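You operate a simulated robot arm through the tools that you are given. There is no shell and no other tool. Be economical: measure what you need, move in short steps, check, and stop when the job is done.

Carry out the task below with a simulated robot arm. There is one attempt and no reset: what you move stays moved.

TASK
Swing the vice square, lock it and change the bolt's nut for the dark one.
Fine: pointer on the white mark; old nut in the small tray; run the dark nut all the way down.
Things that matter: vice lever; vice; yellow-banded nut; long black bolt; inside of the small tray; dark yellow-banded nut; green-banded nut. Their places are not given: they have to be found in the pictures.

It is judged by the outcome, as a careful person would: the job done as asked, and still so three seconds after it is handed in. It fails if anything else is knocked over, pushed out of place, dropped, spilled or broken.

THE ROBOT
A 7-joint arm with a two-finger parallel gripper, fixed in place. Base frame: the origin is at the foot of the arm, x ahead of it, y to its left, z up; the work surface is at about z = 0. Lengths are in m, angles in degrees, forces in N, time in s.
With the tool pointing down near the work surface it reaches from about 0.22 to 0.58 m from the base axis. Its first joint turns from -66.0 to 66.0 degrees. Payload 2.5 kg.
Tool frame: the origin (TCP) lies between the finger pads and is the grasp point; the fingertips stand 0.023 m ahead of it; z points along the fingers, y is the line along which they close. The gripper opens to 0.094 m. The fingers are 0.038 m wide and 0.01 m thick; the gripper's body (0.054 by 0.096 m) begins 0.039 m behind the TCP.
Orientation is that of the tool frame in the base frame, as a unit quaternion [w, x, y, z]. With the fingers straight down and closing along the base's y, the tool's x points along the base's -x, its y along +y and its z along -z.

THE INTERFACE
- The arm moves only by the tool apply_moves. Its argument "plan" is a list of rows, each an object (a shift or turn left out is 0, a gripper value left out holds the last) with "linear": the shift along the base's x, y, z in m, a list of three; "rot": the turn, a rotation vector about the base's x, y, z in degrees, a list of three; "fingers": the finger opening in m, from 0 to 0.094. In form: [{"linear": [tx, ty, tz], "rot": [ax, ay, az], "fingers": fingers}, ...]. A call has 1 to 12 rows; each row shifts and turns the commanded pose from where the row before left it. A row lasts 0.2 s, in which the tool goes at most 0.05 m and 8.6 degrees; a call with a longer step from one row to the next is refused whole, and so is a gripper value outside its range. A pose out of reach is approached as far as the arm can. The call stops where the force on the tool passes 70 N (or 10 N more than at its start, if that is more) or the arm is blocked; 0.2 s more then pass. The fingers move at their own pace (about 0.108 m/s each) and stop on an object; they squeeze with about 37 N. The grip force told is the motor's: it shows also when the fingers shut on nothing. Time passes only in rows, and 0.2 s behind the last, so rows that do not move let the fingers close. It gives the time, the measured TCP pose, the force on the tool (base axes), the opening and the grip force at its end, in the units of the frame above (readings bear some noise).
- Cameras (640 x 400 px; columns grow to the right, rows downward): "scene" is fixed at [0.1043, -0.3954, 0.5502]; the picture's right is [0.93, -0.37, 0.00], its down [-0.19, -0.48, -0.86] and it looks along [0.32, 0.80, -0.52] (base axes); focal length 244 px, centre (320, 200). "wrist" rides on the gripper at [-0.039, 0, -0.044] in the tool frame; the picture's right is [0.00, -1.00, 0.00], its down [0.97, 0.00, -0.24] and it looks along [0.24, 0.00, 0.97] (tool axes); focal length 218 px, centre (320, 200).
- snapshot(camera): a new picture of that camera. No time passes.
- probe_pixels(camera, pixels): for up to 12 pixels [column, row] of the newest picture of that camera ("zoom" is the newest enlarged one), the place [x, y, z] in the base frame of the surface seen there, good to about 0.002 m. No time passes.
- inspect(camera, box): a new picture of the part [left, top, right, bottom] of that camera's present view, enlarged. No time passes.
- job_done(): hands the job in; it is judged then, once.

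Work in short steps. Measure before you move; look again where a grasp or a placing could have gone wrong, and mend it. You have 80 turns and 38 pictures in all, the two below and enlarged ones among them. Open the gripper and draw the arm clear of the work before you hand the job in, unless the task says otherwise; then end with one line.

The tools are called as a command line: name --argument value ..., lists and objects as JSON in quotes. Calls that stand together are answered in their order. apply_moves: Moves the arm, as the interface text tells. Its arguments: {"type":"object","properties":{"plan":{"type":"array","items":{"type":"object","properties":{"linear":{"type":"array","items":{"type":"number"}},"rot":{"type":"array","items":{"type":"number"}},"fingers":{"type":"number"}}}}},"required":["plan"]} The other tools are called the same way: snapshot (camera) takes a picture; probe_pixels (camera, pixels) gives the place of the surface under pixels of a picture; inspect (camera, box) takes an enlarged picture of a part of a camera's view; job_done () hands the job in.

At the start:

```text
clock: 0.0
tool_pos: [0.3439, 0.0737, 0.4367]
ee_rot: [0.0, 0.0, 1.0, 0.0]
contact_force: [0.3, -0.3, 0.6]
finger_gap: 0.0941
gripper_force: 0.0
```

scene: 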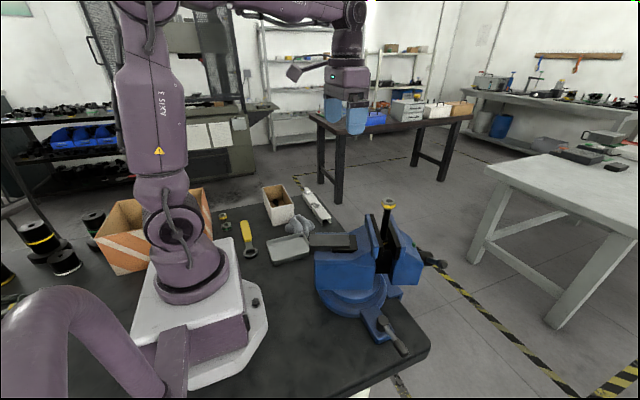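
wrist: 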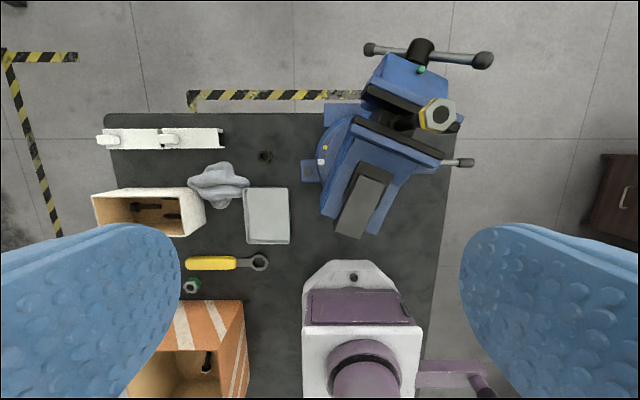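

The vice sits around wrist pixel (390,150) with the bolt and nut at (437,115). I'll enlarge both views to see the details.

inspect --camera "wrist" --box '[290, 30, 510, 250]'

inspect --camera "scene" --box '[200, 170, 460, 370]'

inspect --camera "wrist" --box '[80, 120, 300, 400]'

```text
1.82 times, centred on (400, 140) of wrist
```

zoom: 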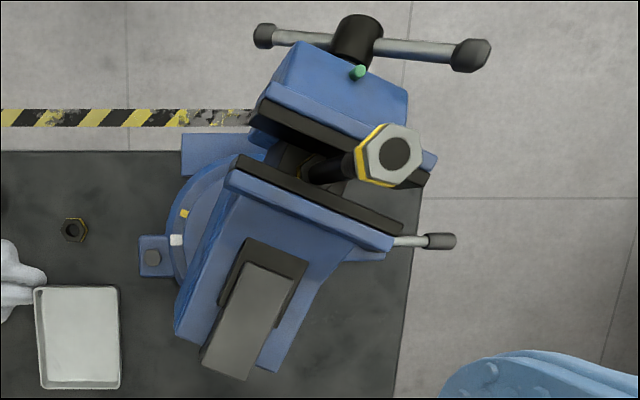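

```text
2.00 times, centred on (330, 270) of scene
```

zoom: 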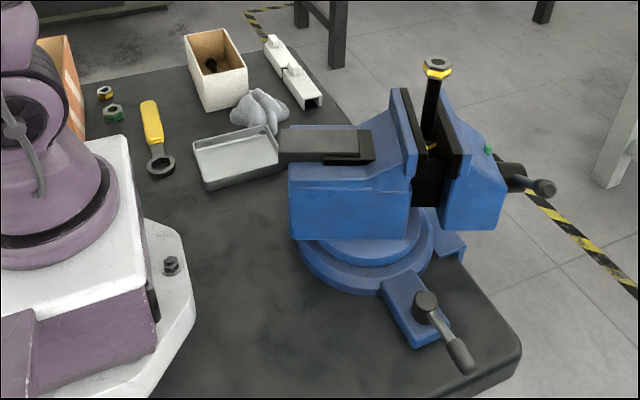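

```text
1.43 times, centred on (190, 260) of wrist
```

zoom: 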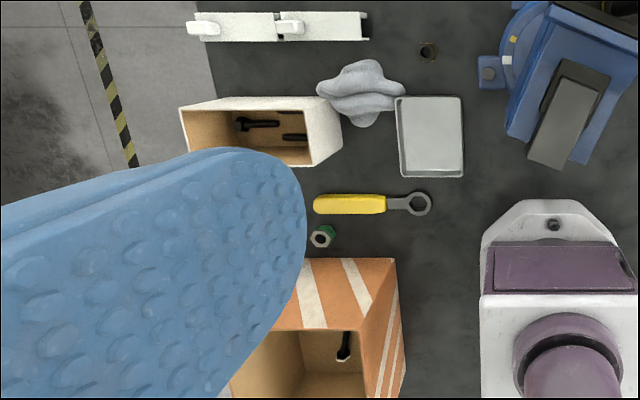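

Next I'll probe the key places: nuts, tray, swivel marks, the lock lever and the bolt.

probe_pixels --camera "wrist" --pixels '[[265, 157], [192, 286], [353, 103], [325, 147], [320, 162], [436, 114], [466, 162], [440, 161], [266, 215], [370, 49], [485, 60], [350, 210]]'

inspect --camera "scene" --box '[340, 180, 460, 260]'

inspect --camera "scene" --box '[310, 270, 430, 370]'

```text
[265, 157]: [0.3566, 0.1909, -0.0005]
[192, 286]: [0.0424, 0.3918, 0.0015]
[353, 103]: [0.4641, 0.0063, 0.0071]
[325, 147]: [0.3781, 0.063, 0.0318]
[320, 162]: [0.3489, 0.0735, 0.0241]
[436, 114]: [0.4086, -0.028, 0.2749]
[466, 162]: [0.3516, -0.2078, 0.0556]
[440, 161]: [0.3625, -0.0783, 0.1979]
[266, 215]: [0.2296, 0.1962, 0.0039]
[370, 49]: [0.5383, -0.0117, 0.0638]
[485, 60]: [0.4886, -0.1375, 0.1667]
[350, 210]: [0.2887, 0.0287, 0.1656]
```

```text
5.00 times, centred on (400, 220) of scene
```

zoom: 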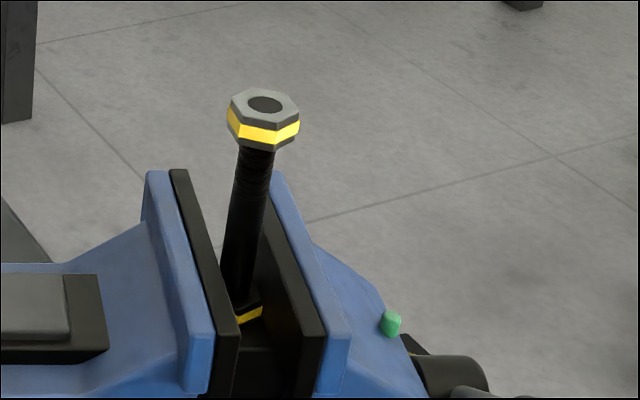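

```text
4.00 times, centred on (370, 320) of scene
```

zoom: 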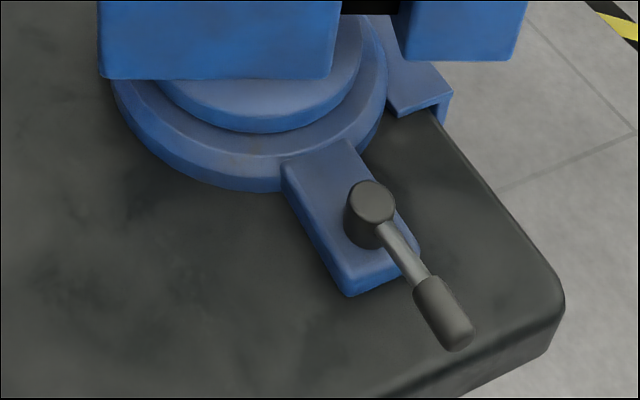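

probe_pixels --camera "scene" --pixels '[[222, 216], [226, 227], [383, 318], [400, 348], [390, 332], [386, 203], [398, 245], [374, 215], [388, 214], [290, 246], [272, 264], [304, 257]]'

probe_pixels --camera "wrist" --pixels '[[372, 118], [425, 152], [383, 60], [430, 75], [305, 168], [330, 195], [372, 230], [350, 235], [245, 190], [245, 240], [288, 190], [288, 241]]'

```text
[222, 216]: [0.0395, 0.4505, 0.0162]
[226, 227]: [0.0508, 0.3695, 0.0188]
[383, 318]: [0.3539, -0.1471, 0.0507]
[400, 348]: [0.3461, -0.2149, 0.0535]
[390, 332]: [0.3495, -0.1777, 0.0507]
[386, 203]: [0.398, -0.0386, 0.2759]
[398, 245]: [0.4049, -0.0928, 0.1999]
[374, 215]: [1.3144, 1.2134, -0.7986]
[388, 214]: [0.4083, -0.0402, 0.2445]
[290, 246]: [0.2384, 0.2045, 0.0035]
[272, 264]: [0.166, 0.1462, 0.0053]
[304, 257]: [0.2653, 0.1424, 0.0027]
```

```text
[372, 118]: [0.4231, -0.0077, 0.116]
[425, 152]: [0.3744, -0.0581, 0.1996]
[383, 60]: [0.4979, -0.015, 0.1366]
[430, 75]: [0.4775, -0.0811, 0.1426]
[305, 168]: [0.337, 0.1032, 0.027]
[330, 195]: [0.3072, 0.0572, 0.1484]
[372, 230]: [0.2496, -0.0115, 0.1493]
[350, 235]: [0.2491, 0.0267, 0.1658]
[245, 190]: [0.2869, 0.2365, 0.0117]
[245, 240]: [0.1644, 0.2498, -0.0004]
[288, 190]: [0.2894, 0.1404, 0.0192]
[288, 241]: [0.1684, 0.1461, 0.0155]
```

The vice is yawed about 22° clockwise. The swivel centre is near (0.35,-0.02), the yellow pointer at (0.378,0.063) and the white mark at (0.349,0.074). I'll bring the closed fingers to the right of the movable jaw's end, which is near (0.42,-0.105,0.2), so I can push it toward +y.

apply_moves --plan '[{"linear": [0.0075, -0.0213, 0], "rot": [0, 0, -8.2], "fingers": 0}, {"linear": [0.0075, -0.0213, 0], "rot": [0, 0, -8.2]}, {"linear": [0.0075, -0.0213, 0], "rot": [0, 0, -8.2]}, {"linear": [0.0075, -0.0213, 0], "rot": [0, 0, -8.2]}, {"linear": [0.0075, -0.0213, 0], "rot": [0, 0, -8.2]}, {"linear": [0.0075, -0.0213, 0], "rot": [0, 0, -8.2]}, {"linear": [0.0075, -0.0213, 0], "rot": [0, 0, -8.2]}, {"linear": [0.0075, -0.0213, 0], "rot": [0, 0, -8.2]}, {"linear": [0.0075, -0.0213, 0], "rot": [0, 0, -8.2]}, {"linear": [0.0075, -0.0213, 0], "rot": [0, 0, -8.2]}, {"linear": [0.0075, -0.0213, 0], "rot": [0, 0, -8]}]'

snapshot --camera "wrist"

```text
clock: 2.4
tool_pos: [0.4252, -0.1611, 0.436]
ee_rot: [0.001, 0.707, 0.707, 0.0]
contact_force: [-0.6, 0.6, -0.9]
finger_gap: 0.0
gripper_force: 37.0
```

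```text
30 pictures are left
```

wrist: 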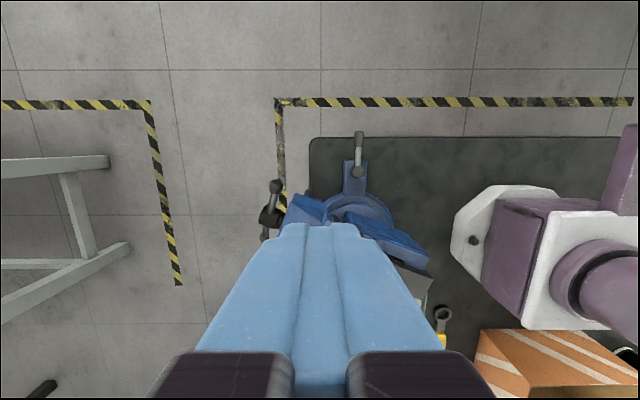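

The way down to the right of the jaw is clear, so I'll lower to z≈0.178.

apply_moves --plan '[{"linear": [0, 0, -0.045]}, {"linear": [0, 0, -0.045]}, {"linear": [0, 0, -0.045]}, {"linear": [0, 0, -0.045]}, {"linear": [0, 0, -0.04]}, {"linear": [0, 0, -0.038]}]'

snapshot --camera "scene"

```text
clock: 3.8
tool_pos: [0.4237, -0.1614, 0.1784]
ee_rot: [0.0, 0.707, 0.707, 0.0]
contact_force: [0.5, 0.3, 0.3]
finger_gap: 0.0
gripper_force: 36.8
```

```text
29 pictures are left
```

scene: 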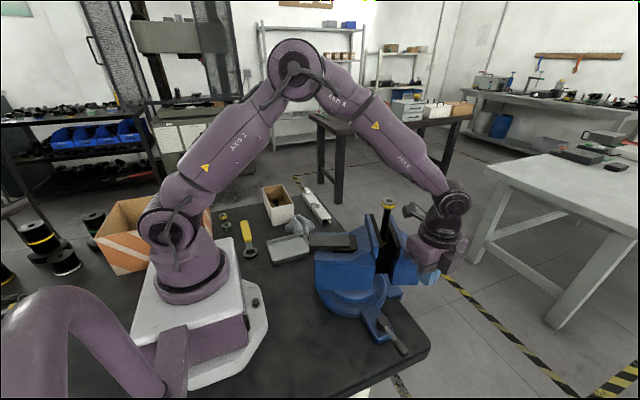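

The fingers are beside the movable jaw. I'll push toward +y in small steps.

apply_moves --plan '[{"linear": [0, 0.01, 0]}, {"linear": [0, 0.01, 0]}, {"linear": [0, 0.008, 0]}, {"linear": [0.001, 0.006, 0]}, {"linear": [0.002, 0.006, 0]}, {"linear": [0.002, 0.006, 0]}]'

inspect --camera "scene" --box '[300, 180, 480, 300]'

```text
clock: 5.2
tool_pos: [0.4271, -0.1241, 0.1786]
ee_rot: [0.003, 0.711, 0.704, -0.006]
contact_force: [-13.6, -42.3, -0.1]
finger_gap: 0.0
gripper_force: 37.2
```

```text
3.33 times, centred on (390, 240) of scene
```

zoom: 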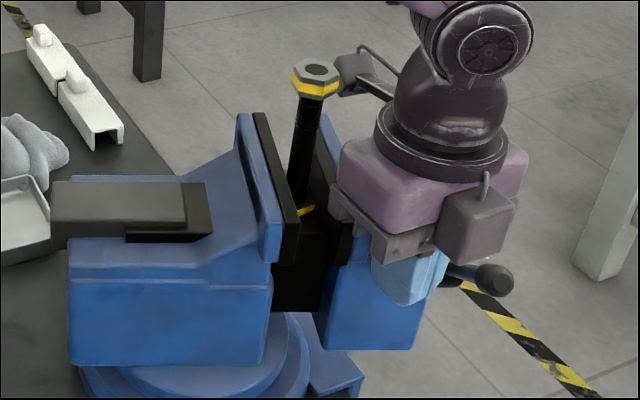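

Contact now reads 42 N at y=-0.124. I'll keep pushing, following the arc.

apply_moves --plan '[{"linear": [0.001, 0.003, 0]}, {"linear": [0.001, 0.003, 0]}, {"linear": [0.001, 0.003, 0]}, {"linear": [0.001, 0.003, 0]}]'

```text
clock: 6.0
tool_pos: [0.4282, -0.1254, 0.1785]
ee_rot: [0.006, 0.715, 0.699, -0.012]
contact_force: [-1.1, -3.0, 0.6]
finger_gap: 0.0002
gripper_force: 37.4
stopped in row 4: the force on the tool passed its limit (the readings are from after the stop); the commanded pose is now the measured one
```

It stopped at 70 N with no movement, so the swivel is clamped and needs unlocking first. I'll back off, square the tool up again, and go beside the lever handle at (0.347,-0.205,0.053) on its -x side.

apply_moves --plan '[{"linear": [0, -0.04, 0]}, {"linear": [0, -0.04, 0.01], "rot": [1.46, -0.49, 1.3]}, {"linear": [-0.045, 0, 0]}, {"linear": [-0.045, 0, 0]}, {"linear": [-0.038, 0, 0]}, {"linear": [0, 0, -0.045]}, {"linear": [0, 0, -0.045]}, {"linear": [0, 0, -0.033]}]'

inspect --camera "scene" --box '[290, 240, 450, 380]'

```text
clock: 7.8
tool_pos: [0.2998, -0.2038, 0.0625]
ee_rot: [0.0, 0.707, 0.707, 0.0]
contact_force: [0.7, -0.2, 0.5]
finger_gap: 0.0
gripper_force: 36.1
```

```text
2.86 times, centred on (370, 310) of scene
```

zoom: 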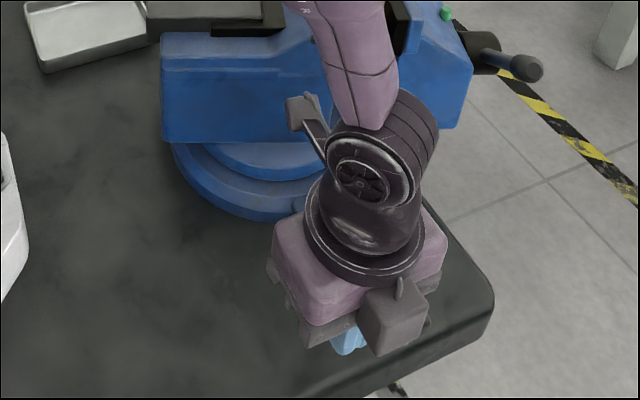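

I'm in position, so I'll push the handle toward +x (counter-clockwise from above).

apply_moves --plan '[{"linear": [0.012, 0, 0]}, {"linear": [0.012, 0, 0]}, {"linear": [0.006, 0, 0]}, {"linear": [0.006, 0, 0]}, {"linear": [0.006, 0, 0]}, {"linear": [0.006, 0, 0]}]'

```text
clock: 9.1
tool_pos: [0.332, -0.2056, 0.0631]
ee_rot: [-0.016, 0.709, 0.705, -0.005]
contact_force: [-8.3, 1.8, 5.6]
finger_gap: 0.0
gripper_force: 36.8
stopped in row 6: the force on the tool passed its limit (the readings are from after the stop); the commanded pose is now the measured one
```

It is blocked in that direction at x≈0.332, so the lever is at its stop there. I'll go over to the +x side and push the other way.

apply_moves --plan '[{"linear": [-0.015, 0, 0.0], "rot": [0.5, 1.8, 0.3]}, {"linear": [0, 0, 0.04]}, {"linear": [0.04, 0, 0.0]}, {"linear": [0.04, 0, 0]}, {"linear": [0, 0, -0.04]}, {"linear": [-0.01, 0, 0]}, {"linear": [-0.006, 0, 0]}, {"linear": [-0.006, 0, 0]}, {"linear": [-0.006, 0, 0]}]'

```text
clock: 10.2
tool_pos: [0.3906, -0.2174, 0.101]
ee_rot: [-0.021, 0.711, 0.702, -0.021]
contact_force: [-0.8, -3.7, -0.8]
finger_gap: 0.0001
gripper_force: 36.7
stopped in row 5: the force on the tool passed its limit (the readings are from after the stop); the commanded pose is now the measured one
```

snapshot --camera "scene"

```text
26 pictures are left
```

scene: 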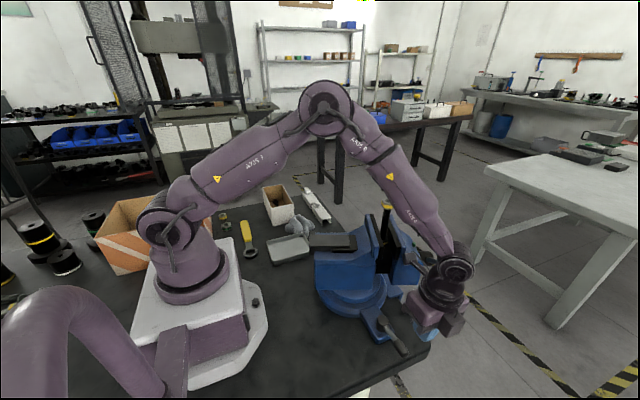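

Something on the wrist's +y side, the bracket, touched the movable jaw. I'll lift, turn the tool back 90° so the bracket faces the base, and approach again.

apply_moves --plan '[{"linear": [0, -0.02, 0.02], "rot": [0, -3.4, 0.7]}, {"linear": [0.0, 0, 0.045], "rot": [0, 0, 8.5]}, {"linear": [0.0, 0, 0.045], "rot": [0, 0, 8.5]}, {"linear": [0.0, 0, 0.0], "rot": [0, 0, 8.5]}, {"linear": [0.0, 0.01, 0], "rot": [0, 0, 8.5]}, {"linear": [0.0, 0.01, 0], "rot": [0, 0, 8.5]}, {"linear": [0.0, 0.01, 0], "rot": [0, 0, 8.5]}, {"rot": [0, 0, 8.5]}, {"rot": [0, 0, 8.5]}, {"rot": [0, 0, 8.5]}, {"rot": [0, 0, 8.5]}, {"rot": [0, 0, 5]}]'

snapshot --camera "wrist"

```text
clock: 12.8
tool_pos: [0.3911, -0.2065, 0.2109]
ee_rot: [-0.001, -0.002, 1.0, 0.0]
contact_force: [0.4, 0.0, -0.4]
finger_gap: 0.0
gripper_force: 36.8
```

```text
25 pictures are left
```

wrist: 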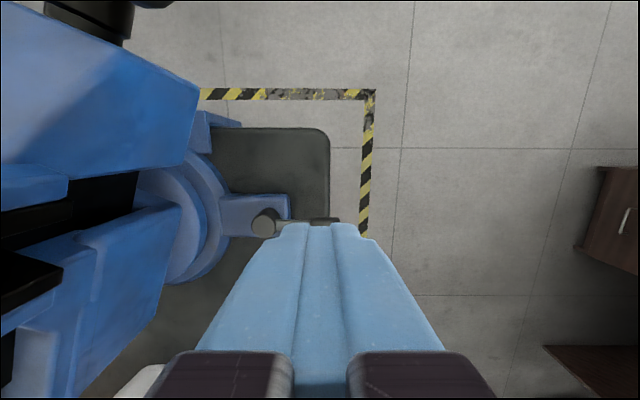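

Clear here. I'll go down on the +x side of the handle and push toward -x.

apply_moves --plan '[{"linear": [0.005, 0, -0.045]}, {"linear": [0, 0, -0.045]}, {"linear": [0, 0, -0.045]}, {"linear": [0, 0, -0.012]}, {"linear": [-0.01, 0, 0]}, {"linear": [-0.006, 0, 0]}, {"linear": [-0.006, 0, 0]}, {"linear": [-0.006, 0, 0]}, {"linear": [-0.006, 0, 0]}, {"linear": [-0.006, 0, 0]}]'

```text
clock: 15.0
tool_pos: [0.356, -0.2053, 0.0649]
ee_rot: [-0.001, -0.001, 1.0, -0.001]
contact_force: [4.3, 3.2, -2.4]
finger_gap: 0.0001
gripper_force: 37.2
```

The lever moves easily this way, so clockwise unlocks it. I'll keep going along the arc until it stops.

apply_moves --plan '[{"linear": [-0.008, 0.002, 0]}, {"linear": [-0.008, 0.003, 0]}, {"linear": [-0.008, 0.005, 0]}, {"linear": [-0.007, 0.006, 0]}, {"linear": [-0.006, 0.007, 0]}, {"linear": [-0.005, 0.007, 0]}]'

inspect --camera "scene" --box '[290, 240, 450, 380]'

```text
clock: 16.4
tool_pos: [0.3151, -0.178, 0.0631]
ee_rot: [-0.001, -0.001, 1.0, 0.0]
contact_force: [0.3, -4.8, 3.5]
finger_gap: 0.0
gripper_force: 37.2
```

```text
2.86 times, centred on (370, 310) of scene
```

zoom: 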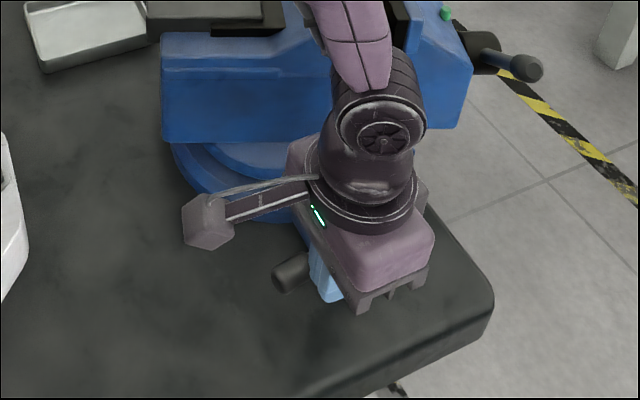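

probe_pixels --camera "zoom" --pixels '[[285, 275], [300, 265]]'

apply_moves --plan '[{"linear": [-0.003, 0.007, 0]}, {"linear": [-0.001, 0.007, 0]}, {"linear": [0, 0.005, 0]}]'

```text
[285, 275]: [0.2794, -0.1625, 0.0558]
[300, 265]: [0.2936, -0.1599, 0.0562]
```

```text
clock: 17.3
tool_pos: [0.312, -0.1683, 0.0641]
ee_rot: [0.005, 0.004, 1.0, -0.011]
contact_force: [1.0, -6.5, -5.4]
finger_gap: 0.0
gripper_force: 36.9
stopped in row 3: the force on the tool passed its limit (the readings are from after the stop); the commanded pose is now the measured one
```

The lever now points along -x (tip about (0.28,-0.162)), so it's unlocked. I'll lift, cross over to the left of the vice's tail near (0.285,0.11), and push it toward -y.

apply_moves --plan '[{"linear": [0.01, -0.03, 0.01], "rot": [1.26, 0.57, 0.46]}, {"linear": [0, 0, 0.045]}, {"linear": [0, 0, 0.048]}, {"linear": [0, 0, 0.048]}, {"linear": [0, 0, 0.048]}, {"linear": [0, 0, 0.04]}, {"linear": [-0.005, 0.048, 0.02]}, {"linear": [-0.005, 0.048, 0]}, {"linear": [-0.005, 0.048, 0]}, {"linear": [-0.005, 0.048, 0]}, {"linear": [-0.005, 0.048, 0]}, {"linear": [-0.005, 0.048, 0]}]'

snapshot --camera "wrist"

snapshot --camera "scene"

```text
refused: row 7 steps farther than a row can; nothing moved
```

```text
23 pictures are left
```

wrist: 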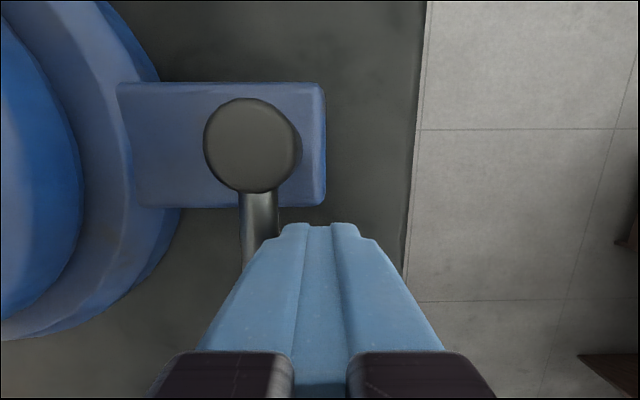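

```text
22 pictures are left
```

scene: 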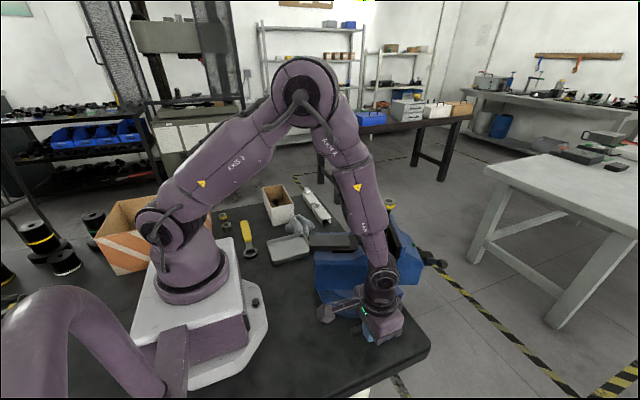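

The lever points straight along -x, as wanted. I'll resend the move with smaller steps.

apply_moves --plan '[{"linear": [0.01, -0.03, 0.01], "rot": [1.26, 0.57, 0.46]}, {"linear": [0, 0, 0.045]}, {"linear": [0, 0, 0.048]}, {"linear": [0, 0, 0.048]}, {"linear": [0, 0, 0.048]}, {"linear": [0, 0, 0.04]}, {"linear": [-0.006, 0.049, 0.0]}, {"linear": [-0.006, 0.049, 0]}, {"linear": [-0.006, 0.049, 0]}, {"linear": [-0.006, 0.049, 0]}, {"linear": [-0.006, 0.049, 0]}, {"linear": [-0.006, 0.049, 0]}]'

snapshot --camera "wrist"

```text
clock: 19.9
tool_pos: [0.2854, 0.0945, 0.3039]
ee_rot: [-0.001, 0.0, 1.0, 0.002]
contact_force: [-0.8, 0.4, 0.6]
finger_gap: 0.0002
gripper_force: 37.1
```

```text
21 pictures are left
```

wrist: 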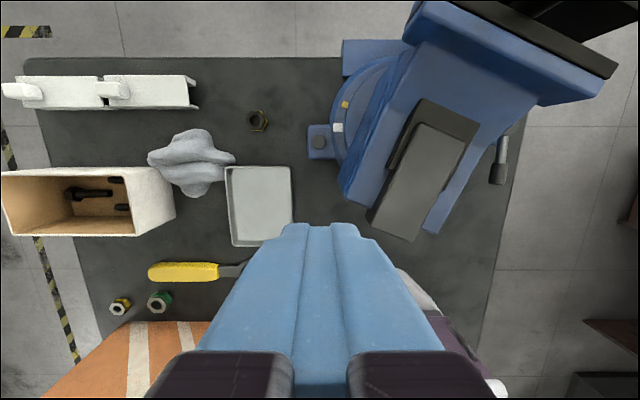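

probe_pixels --camera "wrist" --pixels '[[345, 190], [362, 198], [375, 150], [395, 130], [345, 104], [338, 127], [257, 113], [250, 125], [120, 306], [158, 300], [420, 180], [390, 205]]'

```text
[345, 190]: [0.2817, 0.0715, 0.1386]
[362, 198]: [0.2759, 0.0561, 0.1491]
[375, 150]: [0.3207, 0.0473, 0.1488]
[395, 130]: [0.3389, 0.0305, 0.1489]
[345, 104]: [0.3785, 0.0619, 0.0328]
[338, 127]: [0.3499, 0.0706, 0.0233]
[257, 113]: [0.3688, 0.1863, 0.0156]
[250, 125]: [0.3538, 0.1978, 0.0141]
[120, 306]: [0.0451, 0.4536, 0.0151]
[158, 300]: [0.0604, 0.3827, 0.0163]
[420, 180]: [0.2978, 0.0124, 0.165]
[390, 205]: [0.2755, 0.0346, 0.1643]
```

I'll lower beside the tail at y≈0.105, z=0.134, then push toward -y.

apply_moves --plan '[{"linear": [0, 0.011, -0.045]}, {"linear": [0, 0, -0.045]}, {"linear": [0, 0, -0.045]}, {"linear": [0, 0, -0.035]}, {"linear": [0, -0.01, 0]}, {"linear": [0, -0.006, 0]}, {"linear": [0, -0.006, 0]}, {"linear": [0, -0.005, 0]}, {"linear": [0, -0.005, 0]}]'

inspect --camera "wrist" --box '[240, 0, 560, 200]'

```text
clock: 21.9
tool_pos: [0.2874, 0.0737, 0.1351]
ee_rot: [0.003, 0.001, 1.0, 0.001]
contact_force: [-0.6, 5.6, -2.3]
finger_gap: 0.0
gripper_force: 36.7
```

```text
2.00 times, centred on (400, 100) of wrist
```

zoom: 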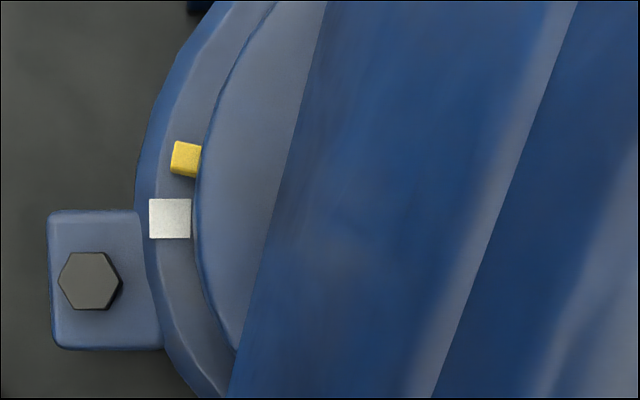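

The vice now swings freely with about 6 N. I'll measure the pointer and mark.

probe_pixels --camera "zoom" --pixels '[[186, 158], [170, 218], [200, 160], [188, 218]]'

```text
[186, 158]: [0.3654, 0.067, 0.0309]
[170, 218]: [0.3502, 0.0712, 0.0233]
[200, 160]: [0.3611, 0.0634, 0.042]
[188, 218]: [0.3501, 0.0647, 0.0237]
```

The pointer is at x=0.365 and needs about 0.015 m more to reach the mark at x=0.350. I'll push about 7 mm more and check again.

apply_moves --plan '[{"linear": [0, -0.003, 0]}, {"linear": [0, -0.002, 0]}, {"linear": [0, -0.002, 0]}, {"linear": [0, 0, 0]}]'

inspect --camera "wrist" --box '[240, 0, 560, 200]'

probe_pixels --camera "zoom" --pixels '[[186, 180], [186, 218], [190, 190], [178, 226], [170, 238]]'

```text
clock: 22.9
tool_pos: [0.2851, 0.0699, 0.1327]
ee_rot: [-0.001, 0.0, 1.0, 0.002]
contact_force: [-3.7, 10.9, 1.1]
finger_gap: 0.0
gripper_force: 36.6
```

```text
2.00 times, centred on (400, 100) of wrist
```

zoom: 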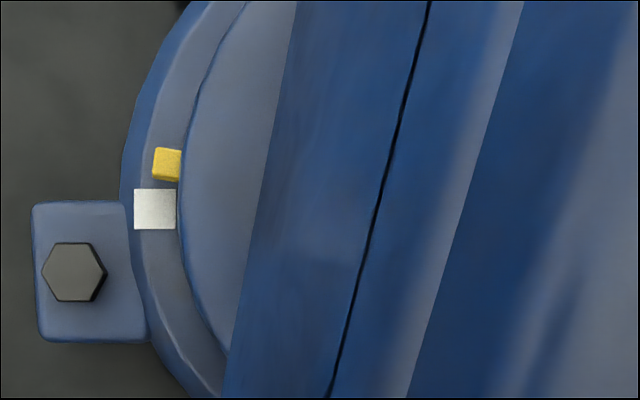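

```text
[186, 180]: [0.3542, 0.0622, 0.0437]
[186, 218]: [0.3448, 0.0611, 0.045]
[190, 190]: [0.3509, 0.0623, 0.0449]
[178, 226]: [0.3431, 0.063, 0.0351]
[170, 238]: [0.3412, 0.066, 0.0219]
```

About 0.011 m is left, so I'll push on.

apply_moves --plan '[{"linear": [0, -0.003, 0]}, {"linear": [0, -0.002, 0]}, {"linear": [0, -0.002, 0]}, {"linear": [0, 0, 0]}]'

inspect --camera "wrist" --box '[240, 0, 560, 200]'

probe_pixels --camera "zoom" --pixels '[[160, 170], [150, 205], [145, 180], [140, 210], [160, 180]]'

```text
clock: 23.9
tool_pos: [0.2858, 0.0606, 0.134]
ee_rot: [0.001, 0.0, 1.0, 0.001]
contact_force: [-1.9, 5.3, -0.7]
finger_gap: 0.0
gripper_force: 37.5
```

```text
2.00 times, centred on (400, 100) of wrist
```

zoom: 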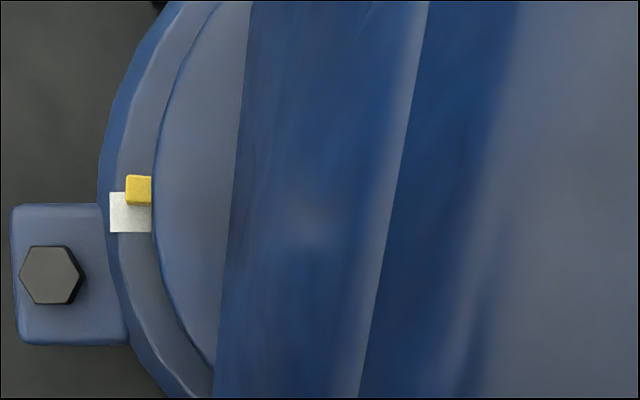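

```text
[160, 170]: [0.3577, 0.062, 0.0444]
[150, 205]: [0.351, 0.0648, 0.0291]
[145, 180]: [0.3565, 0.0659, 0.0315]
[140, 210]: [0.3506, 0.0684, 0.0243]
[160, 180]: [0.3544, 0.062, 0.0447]
```

The pointer centre is at x≈0.354 and the mark at 0.350, so only about 3 mm more of push.

apply_moves --plan '[{"linear": [0, -0.0015, 0]}, {"linear": [0, -0.0013, 0]}, {"linear": [0, 0, 0]}]'

inspect --camera "wrist" --box '[240, 50, 400, 150]'

```text
clock: 24.7
tool_pos: [0.285, 0.0578, 0.1333]
ee_rot: [0.001, 0.0, 1.0, 0.002]
contact_force: [-0.3, 0.8, -0.4]
finger_gap: 0.0
gripper_force: 37.2
```

```text
4.00 times, centred on (320, 100) of wrist
```

zoom: 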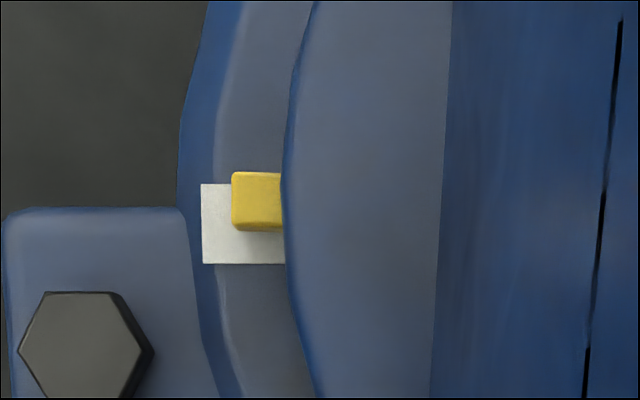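

probe_pixels --camera "zoom" --pixels '[[255, 178], [255, 200], [255, 226], [212, 190], [212, 223], [212, 258], [255, 258]]'

```text
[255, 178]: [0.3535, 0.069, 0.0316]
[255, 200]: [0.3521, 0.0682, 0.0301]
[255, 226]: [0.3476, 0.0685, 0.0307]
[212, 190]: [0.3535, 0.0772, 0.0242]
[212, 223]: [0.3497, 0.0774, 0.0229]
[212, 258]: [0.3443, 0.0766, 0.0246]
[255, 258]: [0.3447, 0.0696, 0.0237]
```

Off by about 1.5 mm (1°), so I'll nudge slightly more.

apply_moves --plan '[{"linear": [0, -0.0012, 0]}, {"linear": [0, 0, 0]}]'

inspect --camera "wrist" --box '[240, 50, 400, 150]'

probe_pixels --camera "zoom" --pixels '[[245, 182], [245, 190], [245, 200], [245, 210], [245, 220], [245, 228], [206, 190], [206, 200], [206, 210], [206, 223], [206, 240], [206, 256]]'

```text
clock: 25.3
tool_pos: [0.2852, 0.0572, 0.1348]
ee_rot: [0.0, -0.001, 1.0, 0.002]
contact_force: [-0.1, 0.4, 0.2]
finger_gap: 0.0
gripper_force: 37.0
```

```text
4.00 times, centred on (320, 100) of wrist
```

zoom: 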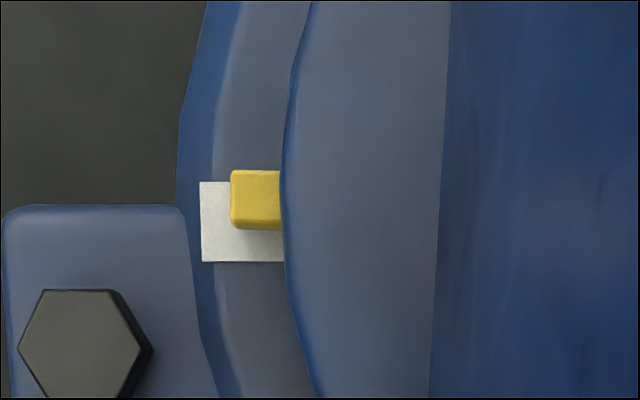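

```text
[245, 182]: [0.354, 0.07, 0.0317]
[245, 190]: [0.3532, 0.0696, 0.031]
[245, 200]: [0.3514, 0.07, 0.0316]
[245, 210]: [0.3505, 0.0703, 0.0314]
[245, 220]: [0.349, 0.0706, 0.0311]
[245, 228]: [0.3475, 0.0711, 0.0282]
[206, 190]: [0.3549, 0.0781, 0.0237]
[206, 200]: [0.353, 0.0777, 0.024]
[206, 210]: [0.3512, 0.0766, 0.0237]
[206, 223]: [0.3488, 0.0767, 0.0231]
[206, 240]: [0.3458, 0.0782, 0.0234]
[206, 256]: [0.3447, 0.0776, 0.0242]
```

The pointer top centre is at x≈0.352 and the mark at 0.349. It needs about 2 mm more push.

apply_moves --plan '[{"linear": [0, -0.0015, 0]}, {"linear": [0, -0.001, 0]}, {"linear": [0, 0, 0]}]'

inspect --camera "wrist" --box '[240, 50, 400, 150]'

```text
clock: 26.1
tool_pos: [0.2865, 0.056, 0.1338]
ee_rot: [0.0, -0.001, 1.0, 0.001]
contact_force: [-0.4, 3.9, -1.8]
finger_gap: 0.0002
gripper_force: 37.4
```

```text
4.00 times, centred on (320, 100) of wrist
```

zoom: 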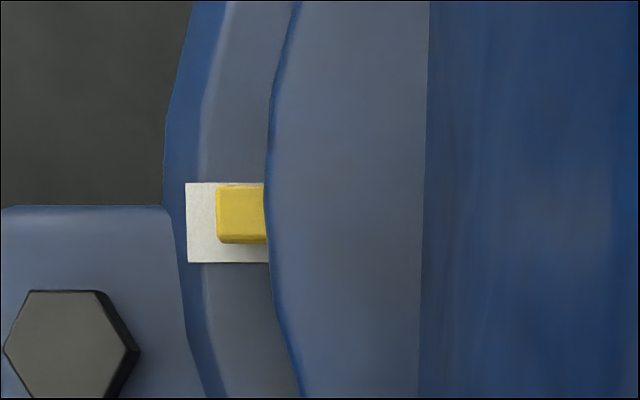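

The pointer is now centred on the mark, allowing for parallax. I'll retreat and go above the lever, fingers half open to straddle its handle.

apply_moves --plan '[{"linear": [0, 0.025, 0]}, {"linear": [0, 0, 0.045]}, {"linear": [0, 0, 0.045]}, {"linear": [0, 0, 0.03]}, {"linear": [0, -0.049, 0]}, {"linear": [0, -0.049, 0], "fingers": 0.04}, {"linear": [0, -0.049, 0]}, {"linear": [0, -0.049, 0]}, {"linear": [0, -0.037, 0]}]'

snapshot --camera "wrist"

```text
clock: 28.1
tool_pos: [0.2842, -0.1531, 0.2513]
ee_rot: [0.0, 0.0, 1.0, 0.002]
contact_force: [0.9, -0.6, 0.4]
finger_gap: 0.0397
gripper_force: 0.1
```

```text
14 pictures are left
```

wrist: 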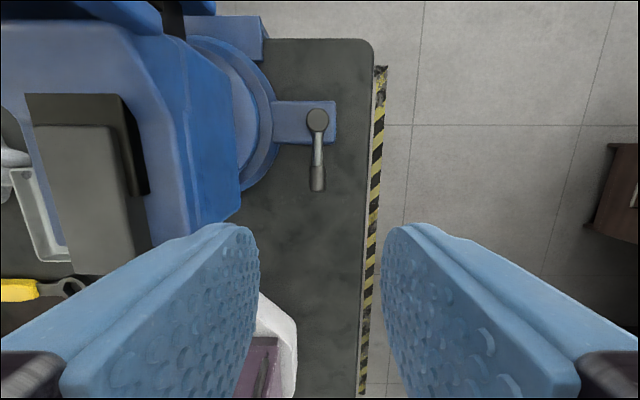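

probe_pixels --camera "wrist" --pixels '[[317, 120], [318, 150], [318, 175], [318, 188], [235, 195], [222, 215], [205, 60], [185, 150], [340, 200], [85, 180], [120, 130], [60, 230]]'

```text
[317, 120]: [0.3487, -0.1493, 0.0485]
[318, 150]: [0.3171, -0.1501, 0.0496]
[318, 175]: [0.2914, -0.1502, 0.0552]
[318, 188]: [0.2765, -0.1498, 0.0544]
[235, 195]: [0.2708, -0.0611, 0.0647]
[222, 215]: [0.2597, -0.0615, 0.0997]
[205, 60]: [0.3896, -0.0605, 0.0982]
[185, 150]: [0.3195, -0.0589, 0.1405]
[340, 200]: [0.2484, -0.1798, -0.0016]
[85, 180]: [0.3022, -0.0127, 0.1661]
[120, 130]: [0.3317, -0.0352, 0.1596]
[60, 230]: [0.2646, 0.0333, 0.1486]
```

The handle lies along y=-0.150, x 0.275–0.31, with the hub near (0.351,-0.149). I'll descend straddling it and close to a loose 0.022.

apply_moves --plan '[{"linear": [0.005, 0.003, -0.048]}, {"linear": [0, 0, -0.048]}, {"linear": [0, 0, -0.048]}, {"linear": [0, 0, -0.045]}, {"fingers": 0.022}, {}]'

apply_moves --plan '[{"linear": [0.0007, -0.0093, 0], "rot": [0, 0, 8.6]}, {"linear": [0.0021, -0.0091, 0], "rot": [0, 0, 8.6]}, {"linear": [0.0034, -0.0087, 0], "rot": [0, 0, 8.6]}, {"linear": [0.0047, -0.008, 0], "rot": [0, 0, 8.6]}, {"linear": [0.0058, -0.0073, 0], "rot": [0, 0, 8.6]}, {"linear": [0.0068, -0.0063, 0], "rot": [0, 0, 8.6]}, {"linear": [0.0077, -0.0052, 0], "rot": [0, 0, 8.6]}, {"linear": [0.0084, -0.004, 0], "rot": [0, 0, 8.6]}, {"linear": [0.0089, -0.0027, 0], "rot": [0, 0, 8.6]}, {"linear": [0.0092, -0.0013, 0], "rot": [0, 0, 8.6]}, {"linear": [0.0065, -0.0001, 0], "rot": [0, 0, 3]}]'

```text
clock: 29.5
tool_pos: [0.2914, -0.1523, 0.0632]
ee_rot: [0.0, 0.0, 1.0, 0.001]
contact_force: [0.0, 1.0, -0.4]
finger_gap: 0.0223
gripper_force: 1.0
```

```text
clock: 31.9
tool_pos: [0.3533, -0.2134, 0.0648]
ee_rot: [-0.002, -0.702, 0.712, 0.002]
contact_force: [-9.1, 0.3, 3.5]
finger_gap: 0.0257
gripper_force: 4.2
```

The lever is back near its start angle with some resistance. I'll press it firmly into the locked stop.

apply_moves --plan '[{"linear": [0.004, 0, 0]}, {"linear": [0.004, 0, 0]}, {"linear": [0.004, 0, 0]}, {"linear": [0.004, 0, 0]}]'

snapshot --camera "wrist"

```text
clock: 32.9
tool_pos: [0.3633, -0.2131, 0.0624]
ee_rot: [-0.01, -0.701, 0.713, 0.012]
contact_force: [-48.8, -2.2, 20.7]
finger_gap: 0.0436
gripper_force: 24.3
```

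```text
13 pictures are left
```

wrist: 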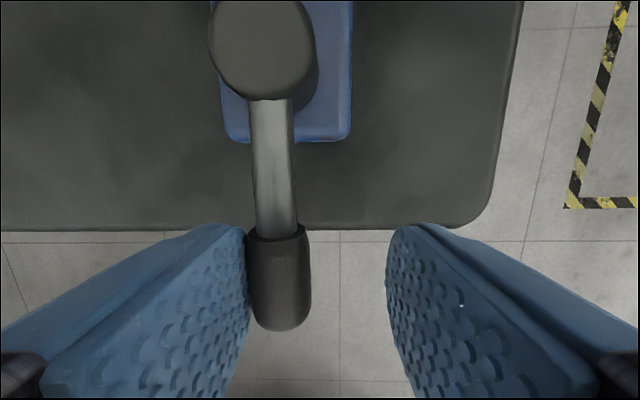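

The lever is at its locked stop, holding about 49 N. I'll back off, lift, and go above the bolt while turning the tool back.

apply_moves --plan '[{"linear": [-0.014, 0, 0]}, {"linear": [0, 0, 0.048], "fingers": 0.07}, {"linear": [0, 0, 0.048]}, {"linear": [0, 0, 0.048], "rot": [0, 0, -8.6]}, {"linear": [0, 0, 0.048], "rot": [0, 0, -8.6]}, {"linear": [0, 0, 0.048], "rot": [0, 0, -8.6]}, {"linear": [0, 0, 0.048], "rot": [0, 0, -8.6]}, {"linear": [0.0, 0.033, 0.02], "rot": [0, 0, -8.6]}, {"linear": [0.01, 0.043, 0], "rot": [0, 0, -8.6]}, {"linear": [0.01, 0.043, 0], "rot": [0, 0, -8.6]}, {"linear": [0.01, 0.043, 0], "rot": [0, 0, -8.6]}, {"linear": [0.01, 0.043, 0], "rot": [0, 0, -8.6]}]'

snapshot --camera "wrist"

```text
clock: 35.5
tool_pos: [0.3972, -0.006, 0.3718]
ee_rot: [0.0, -0.101, 0.995, 0.002]
contact_force: [-0.3, -0.3, -0.4]
finger_gap: 0.0702
gripper_force: 0.0
```

```text
12 pictures are left
```

wrist: 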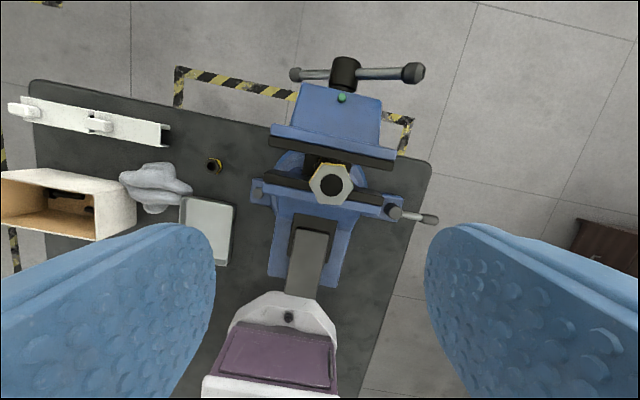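

probe_pixels --camera "wrist" --pixels '[[331, 185], [312, 186], [350, 182], [330, 166], [331, 202], [320, 170], [344, 170], [216, 165], [213, 171], [395, 214], [430, 219], [208, 230]]'

inspect --camera "wrist" --box '[290, 150, 370, 220]'

```text
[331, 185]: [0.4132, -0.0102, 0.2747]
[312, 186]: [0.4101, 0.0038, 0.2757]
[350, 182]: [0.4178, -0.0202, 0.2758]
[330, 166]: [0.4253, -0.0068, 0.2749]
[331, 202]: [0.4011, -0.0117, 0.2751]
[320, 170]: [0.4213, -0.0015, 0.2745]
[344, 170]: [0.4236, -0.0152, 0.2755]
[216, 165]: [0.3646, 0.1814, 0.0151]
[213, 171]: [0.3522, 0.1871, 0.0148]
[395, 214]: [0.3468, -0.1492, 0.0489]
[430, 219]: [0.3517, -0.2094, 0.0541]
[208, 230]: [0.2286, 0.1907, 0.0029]
```

```text
5.71 times, centred on (330, 185) of wrist
```

zoom: 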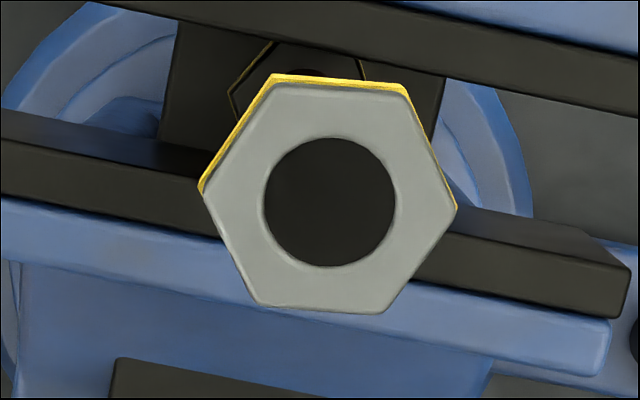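

The nut is centred at (0.413,-0.009), top z 0.275, about 25 mm across flats. I'll turn the tool to yaw ≈-83° to align with the flats and leave a long counter-clockwise stroke.

apply_moves --plan '[{"linear": [0.0158, -0.003, 0], "rot": [0, 0, -8.6], "fingers": 0.05}, {"rot": [0, 0, -8.6]}, {"rot": [0, 0, -8.6]}, {"rot": [0, 0, -8.6]}, {"rot": [0, 0, -8.6]}, {"rot": [0, 0, -8.6]}, {"rot": [0, 0, -8.6]}, {"rot": [0, 0, -8.6]}, {"rot": [0, 0, -8.6]}, {"rot": [0, 0, -8.6]}, {"rot": [0, 0, -8.6]}]'

apply_moves --plan '[{"linear": [0, 0, -0.045]}, {"linear": [0, 0, -0.035]}, {"linear": [0, 0, -0.025]}, {"fingers": 0.0}, {}, {}]'

```text
clock: 37.9
tool_pos: [0.413, -0.0104, 0.3719]
ee_rot: [0.002, 0.663, 0.748, 0.0]
contact_force: [-0.1, 0.3, -0.5]
finger_gap: 0.05
gripper_force: 0.1
```

```text
clock: 39.3
tool_pos: [0.4117, -0.009, 0.2684]
ee_rot: [0.002, 0.662, 0.749, 0.002]
contact_force: [7.1, 0.4, -3.8]
finger_gap: 0.0251
gripper_force: 37.1
```

The nut is gripped on its flats (gap 0.0251). I'll turn it counter-clockwise.

apply_moves --plan '[{"rot": [0, 0, 8]}, {"rot": [0, 0, 8]}, {"rot": [0, 0, 8]}, {"rot": [0, 0, 8]}, {"rot": [0, 0, 8]}, {"rot": [0, 0, 8]}, {"rot": [0, 0, 8]}, {"rot": [0, 0, 8]}, {"rot": [0, 0, 8]}, {"rot": [0, 0, 8]}]'

```text
clock: 41.5
tool_pos: [0.4125, -0.0095, 0.2671]
ee_rot: [0.001, 0.024, 1.0, 0.002]
contact_force: [-0.9, -3.6, 27.2]
finger_gap: 0.0249
gripper_force: 37.1
```

A 27 N upward reaction shows the nut is climbing the thread. I'll keep turning with a little lift.

apply_moves --plan '[{"linear": [0, 0, 0.0015], "rot": [0, 0, 8]}, {"linear": [0, 0, 0.0002], "rot": [0, 0, 8]}, {"linear": [0, 0, 0.0002], "rot": [0, 0, 8]}, {"linear": [0, 0, 0.0002], "rot": [0, 0, 8]}, {"linear": [0, 0, 0.0002], "rot": [0, 0, 8]}, {"linear": [0, 0, 0.0002], "rot": [0, 0, 8]}, {"linear": [0, 0, 0.0002], "rot": [0, 0, 8]}, {"linear": [0, 0, 0.0002], "rot": [0, 0, 8]}, {"linear": [0, 0, 0.0002], "rot": [0, 0, 8]}, {"linear": [0, 0, 0.0002], "rot": [0, 0, 8]}]'

```text
clock: 43.7
tool_pos: [0.4121, -0.0099, 0.271]
ee_rot: [-0.001, -0.624, 0.782, 0.0]
contact_force: [-0.2, -4.2, 25.0]
finger_gap: 0.0249
gripper_force: 37.2
```

apply_moves --plan '[{"linear": [0, 0, 0.002], "rot": [0, 0, 8]}, {"linear": [0, 0, 0.0005], "rot": [0, 0, 8]}, {"linear": [0, 0, 0.0005], "rot": [0, 0, 8]}, {"linear": [0, 0, 0.0005], "rot": [0, 0, 8]}, {"linear": [0, 0, 0.0005], "rot": [0, 0, 8]}, {"linear": [0, 0, 0.0005], "rot": [0, 0, 8]}]'

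snapshot --camera "scene"

```text
clock: 45.1
tool_pos: [0.4118, -0.0103, 0.2743]
ee_rot: [0.002, 0.888, -0.459, -0.004]
contact_force: [4.6, 1.5, -27.1]
finger_gap: 0.025
gripper_force: 37.2
```

```text
10 pictures are left
```

scene: 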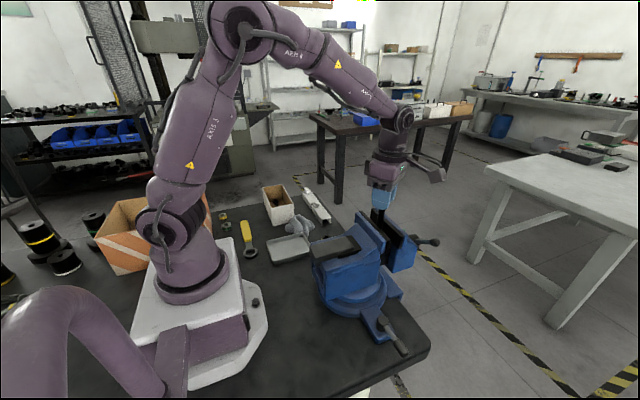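

I lifted slightly too fast (-27 N). I'll turn a bit further without lifting and watch the reaction.

apply_moves --plan '[{"rot": [0, 0, 8]}, {"rot": [0, 0, 8]}, {"rot": [0, 0, 8]}, {"rot": [0, 0, 8]}]'

```text
clock: 46.1
tool_pos: [0.413, -0.009, 0.2764]
ee_rot: [0.001, 0.98, -0.198, -0.001]
contact_force: [-6.1, 2.4, -3.1]
finger_gap: 0.0249
gripper_force: 37.4
```

apply_moves --plan '[{"linear": [0, 0, 0.0015]}, {"linear": [0, 0, 0.001]}]'

```text
clock: 46.7
tool_pos: [0.4129, -0.0106, 0.2753]
ee_rot: [0.002, 0.98, -0.198, -0.001]
contact_force: [0.3, 0.7, -22.3]
finger_gap: 0.0251
gripper_force: 37.0
```

It's still engaged. I'll release, turn back 240° (a multiple of 60°) and take another stroke.

apply_moves --plan '[{"fingers": 0.05}, {"linear": [0, 0, -0.001]}, {"rot": [0, 0, -8.6]}, {"rot": [0, 0, -8.6]}, {"rot": [0, 0, -8.6]}, {"rot": [0, 0, -8.6]}, {"rot": [0, 0, -8.6]}, {"rot": [0, 0, -8.6]}, {"rot": [0, 0, -8.6]}, {"rot": [0, 0, -8.6]}, {"rot": [0, 0, -8.6]}, {"rot": [0, 0, -8.6]}]'

apply_moves --plan '[{"rot": [0, 0, -8.6]}, {"rot": [0, 0, -8.6]}, {"rot": [0, 0, -8.6]}, {"rot": [0, 0, -8.6]}, {"rot": [0, 0, -8.6]}, {"rot": [0, 0, -8.6]}, {"rot": [0, 0, -8.6]}, {"rot": [0, 0, -8.6]}, {"rot": [0, 0, -8.6]}, {"rot": [0, 0, -8.6]}, {"rot": [0, 0, -8.6]}]'

apply_moves --plan '[{"rot": [0, 0, -8.6]}, {"rot": [0, 0, -8.6]}, {"rot": [0, 0, -8.6]}, {"rot": [0, 0, -8.6]}, {"rot": [0, 0, -8.6]}, {"rot": [0, 0, -8.6]}, {"rot": [0, 0, -7.8]}]'

inspect --camera "scene" --box '[350, 160, 430, 240]'

```text
clock: 49.3
tool_pos: [0.4128, -0.0098, 0.2764]
ee_rot: [-0.001, -0.58, 0.815, 0.001]
contact_force: [0.0, -1.2, -0.8]
finger_gap: 0.0503
gripper_force: 0.1
```

```text
clock: 51.7
tool_pos: [0.412, -0.0104, 0.2765]
ee_rot: [0.0, 0.206, 0.979, 0.002]
contact_force: [-0.2, 0.1, 0.4]
finger_gap: 0.0502
gripper_force: 0.1
```

```text
clock: 53.3
tool_pos: [0.4122, -0.0091, 0.2776]
ee_rot: [0.001, 0.663, 0.749, 0.002]
contact_force: [0.8, 0.2, -0.2]
finger_gap: 0.0499
gripper_force: 0.0
```

```text
5.00 times, centred on (390, 200) of scene
```

zoom: 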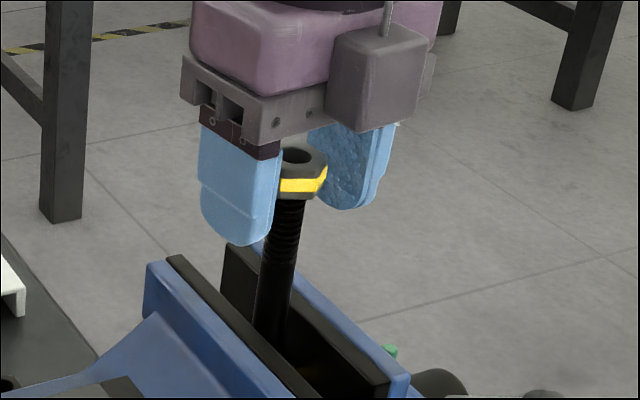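

probe_pixels --camera "zoom" --pixels '[[315, 163], [322, 160], [299, 156], [300, 200]]'

apply_moves --plan '[{"fingers": 0}, {}, {"rot": [0, 0, 8.4]}, {"rot": [0, 0, 8.4]}, {"rot": [0, 0, 8.4]}, {"rot": [0, 0, 8.4]}, {"rot": [0, 0, 8.4]}, {"rot": [0, 0, 8.4]}, {"rot": [0, 0, 8.4]}, {"rot": [0, 0, 8.4]}, {"rot": [0, 0, 8.4]}, {"rot": [0, 0, 8.4]}]'

```text
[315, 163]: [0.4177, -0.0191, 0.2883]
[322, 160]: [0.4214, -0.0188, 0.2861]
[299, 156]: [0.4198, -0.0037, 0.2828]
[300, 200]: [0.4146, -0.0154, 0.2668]
```

```text
clock: 55.9
tool_pos: [0.4124, -0.0097, 0.2786]
ee_rot: [0.004, -0.012, 1.0, 0.002]
contact_force: [-0.1, -1.7, 34.3]
finger_gap: 0.0256
gripper_force: 36.7
```

The nut rises about 0.05 mm per degree, so it should be nearly off. I'll lift a little and check.

apply_moves --plan '[{"linear": [0, 0, 0.004]}, {"linear": [0, 0, 0.002]}, {}]'

```text
clock: 56.7
tool_pos: [0.4109, -0.0089, 0.2806]
ee_rot: [-0.001, -0.01, 1.0, 0.002]
contact_force: [0.6, 0.3, -0.5]
finger_gap: 0.0252
gripper_force: 37.2
```

apply_moves --plan '[{"linear": [0, 0, 0.002]}, {"linear": [0, 0, 0.002]}, {}]'

```text
clock: 57.5
tool_pos: [0.4114, -0.0105, 0.2866]
ee_rot: [0.0, -0.01, 1.0, 0.002]
contact_force: [-0.3, -0.8, -0.4]
finger_gap: 0.0252
gripper_force: 37.5
```

The nut is off the bolt. I'll lift it and carry it over the tray centre (0.228,0.193).

apply_moves --plan '[{"linear": [0, 0, 0.03]}, {"linear": [0, 0, 0.025]}, {"linear": [-0.031, 0.034, 0]}, {"linear": [-0.031, 0.034, 0]}, {"linear": [-0.031, 0.034, 0]}, {"linear": [-0.031, 0.034, 0]}, {"linear": [-0.03, 0.034, 0]}, {"linear": [-0.03, 0.033, 0]}, {"linear": [0, 0, -0.049]}, {"linear": [0, 0, -0.049]}, {"linear": [0, 0, -0.049]}, {"linear": [0, 0, -0.049]}]'

snapshot --camera "wrist"

```text
clock: 60.1
tool_pos: [0.2262, 0.1934, 0.1461]
ee_rot: [0.0, -0.009, 1.0, 0.001]
contact_force: [-0.8, 0.4, -0.2]
finger_gap: 0.0253
gripper_force: 37.3
```

```text
8 pictures are left
```

wrist: 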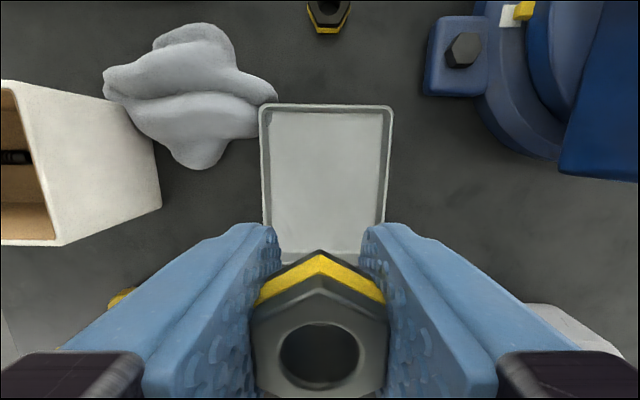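

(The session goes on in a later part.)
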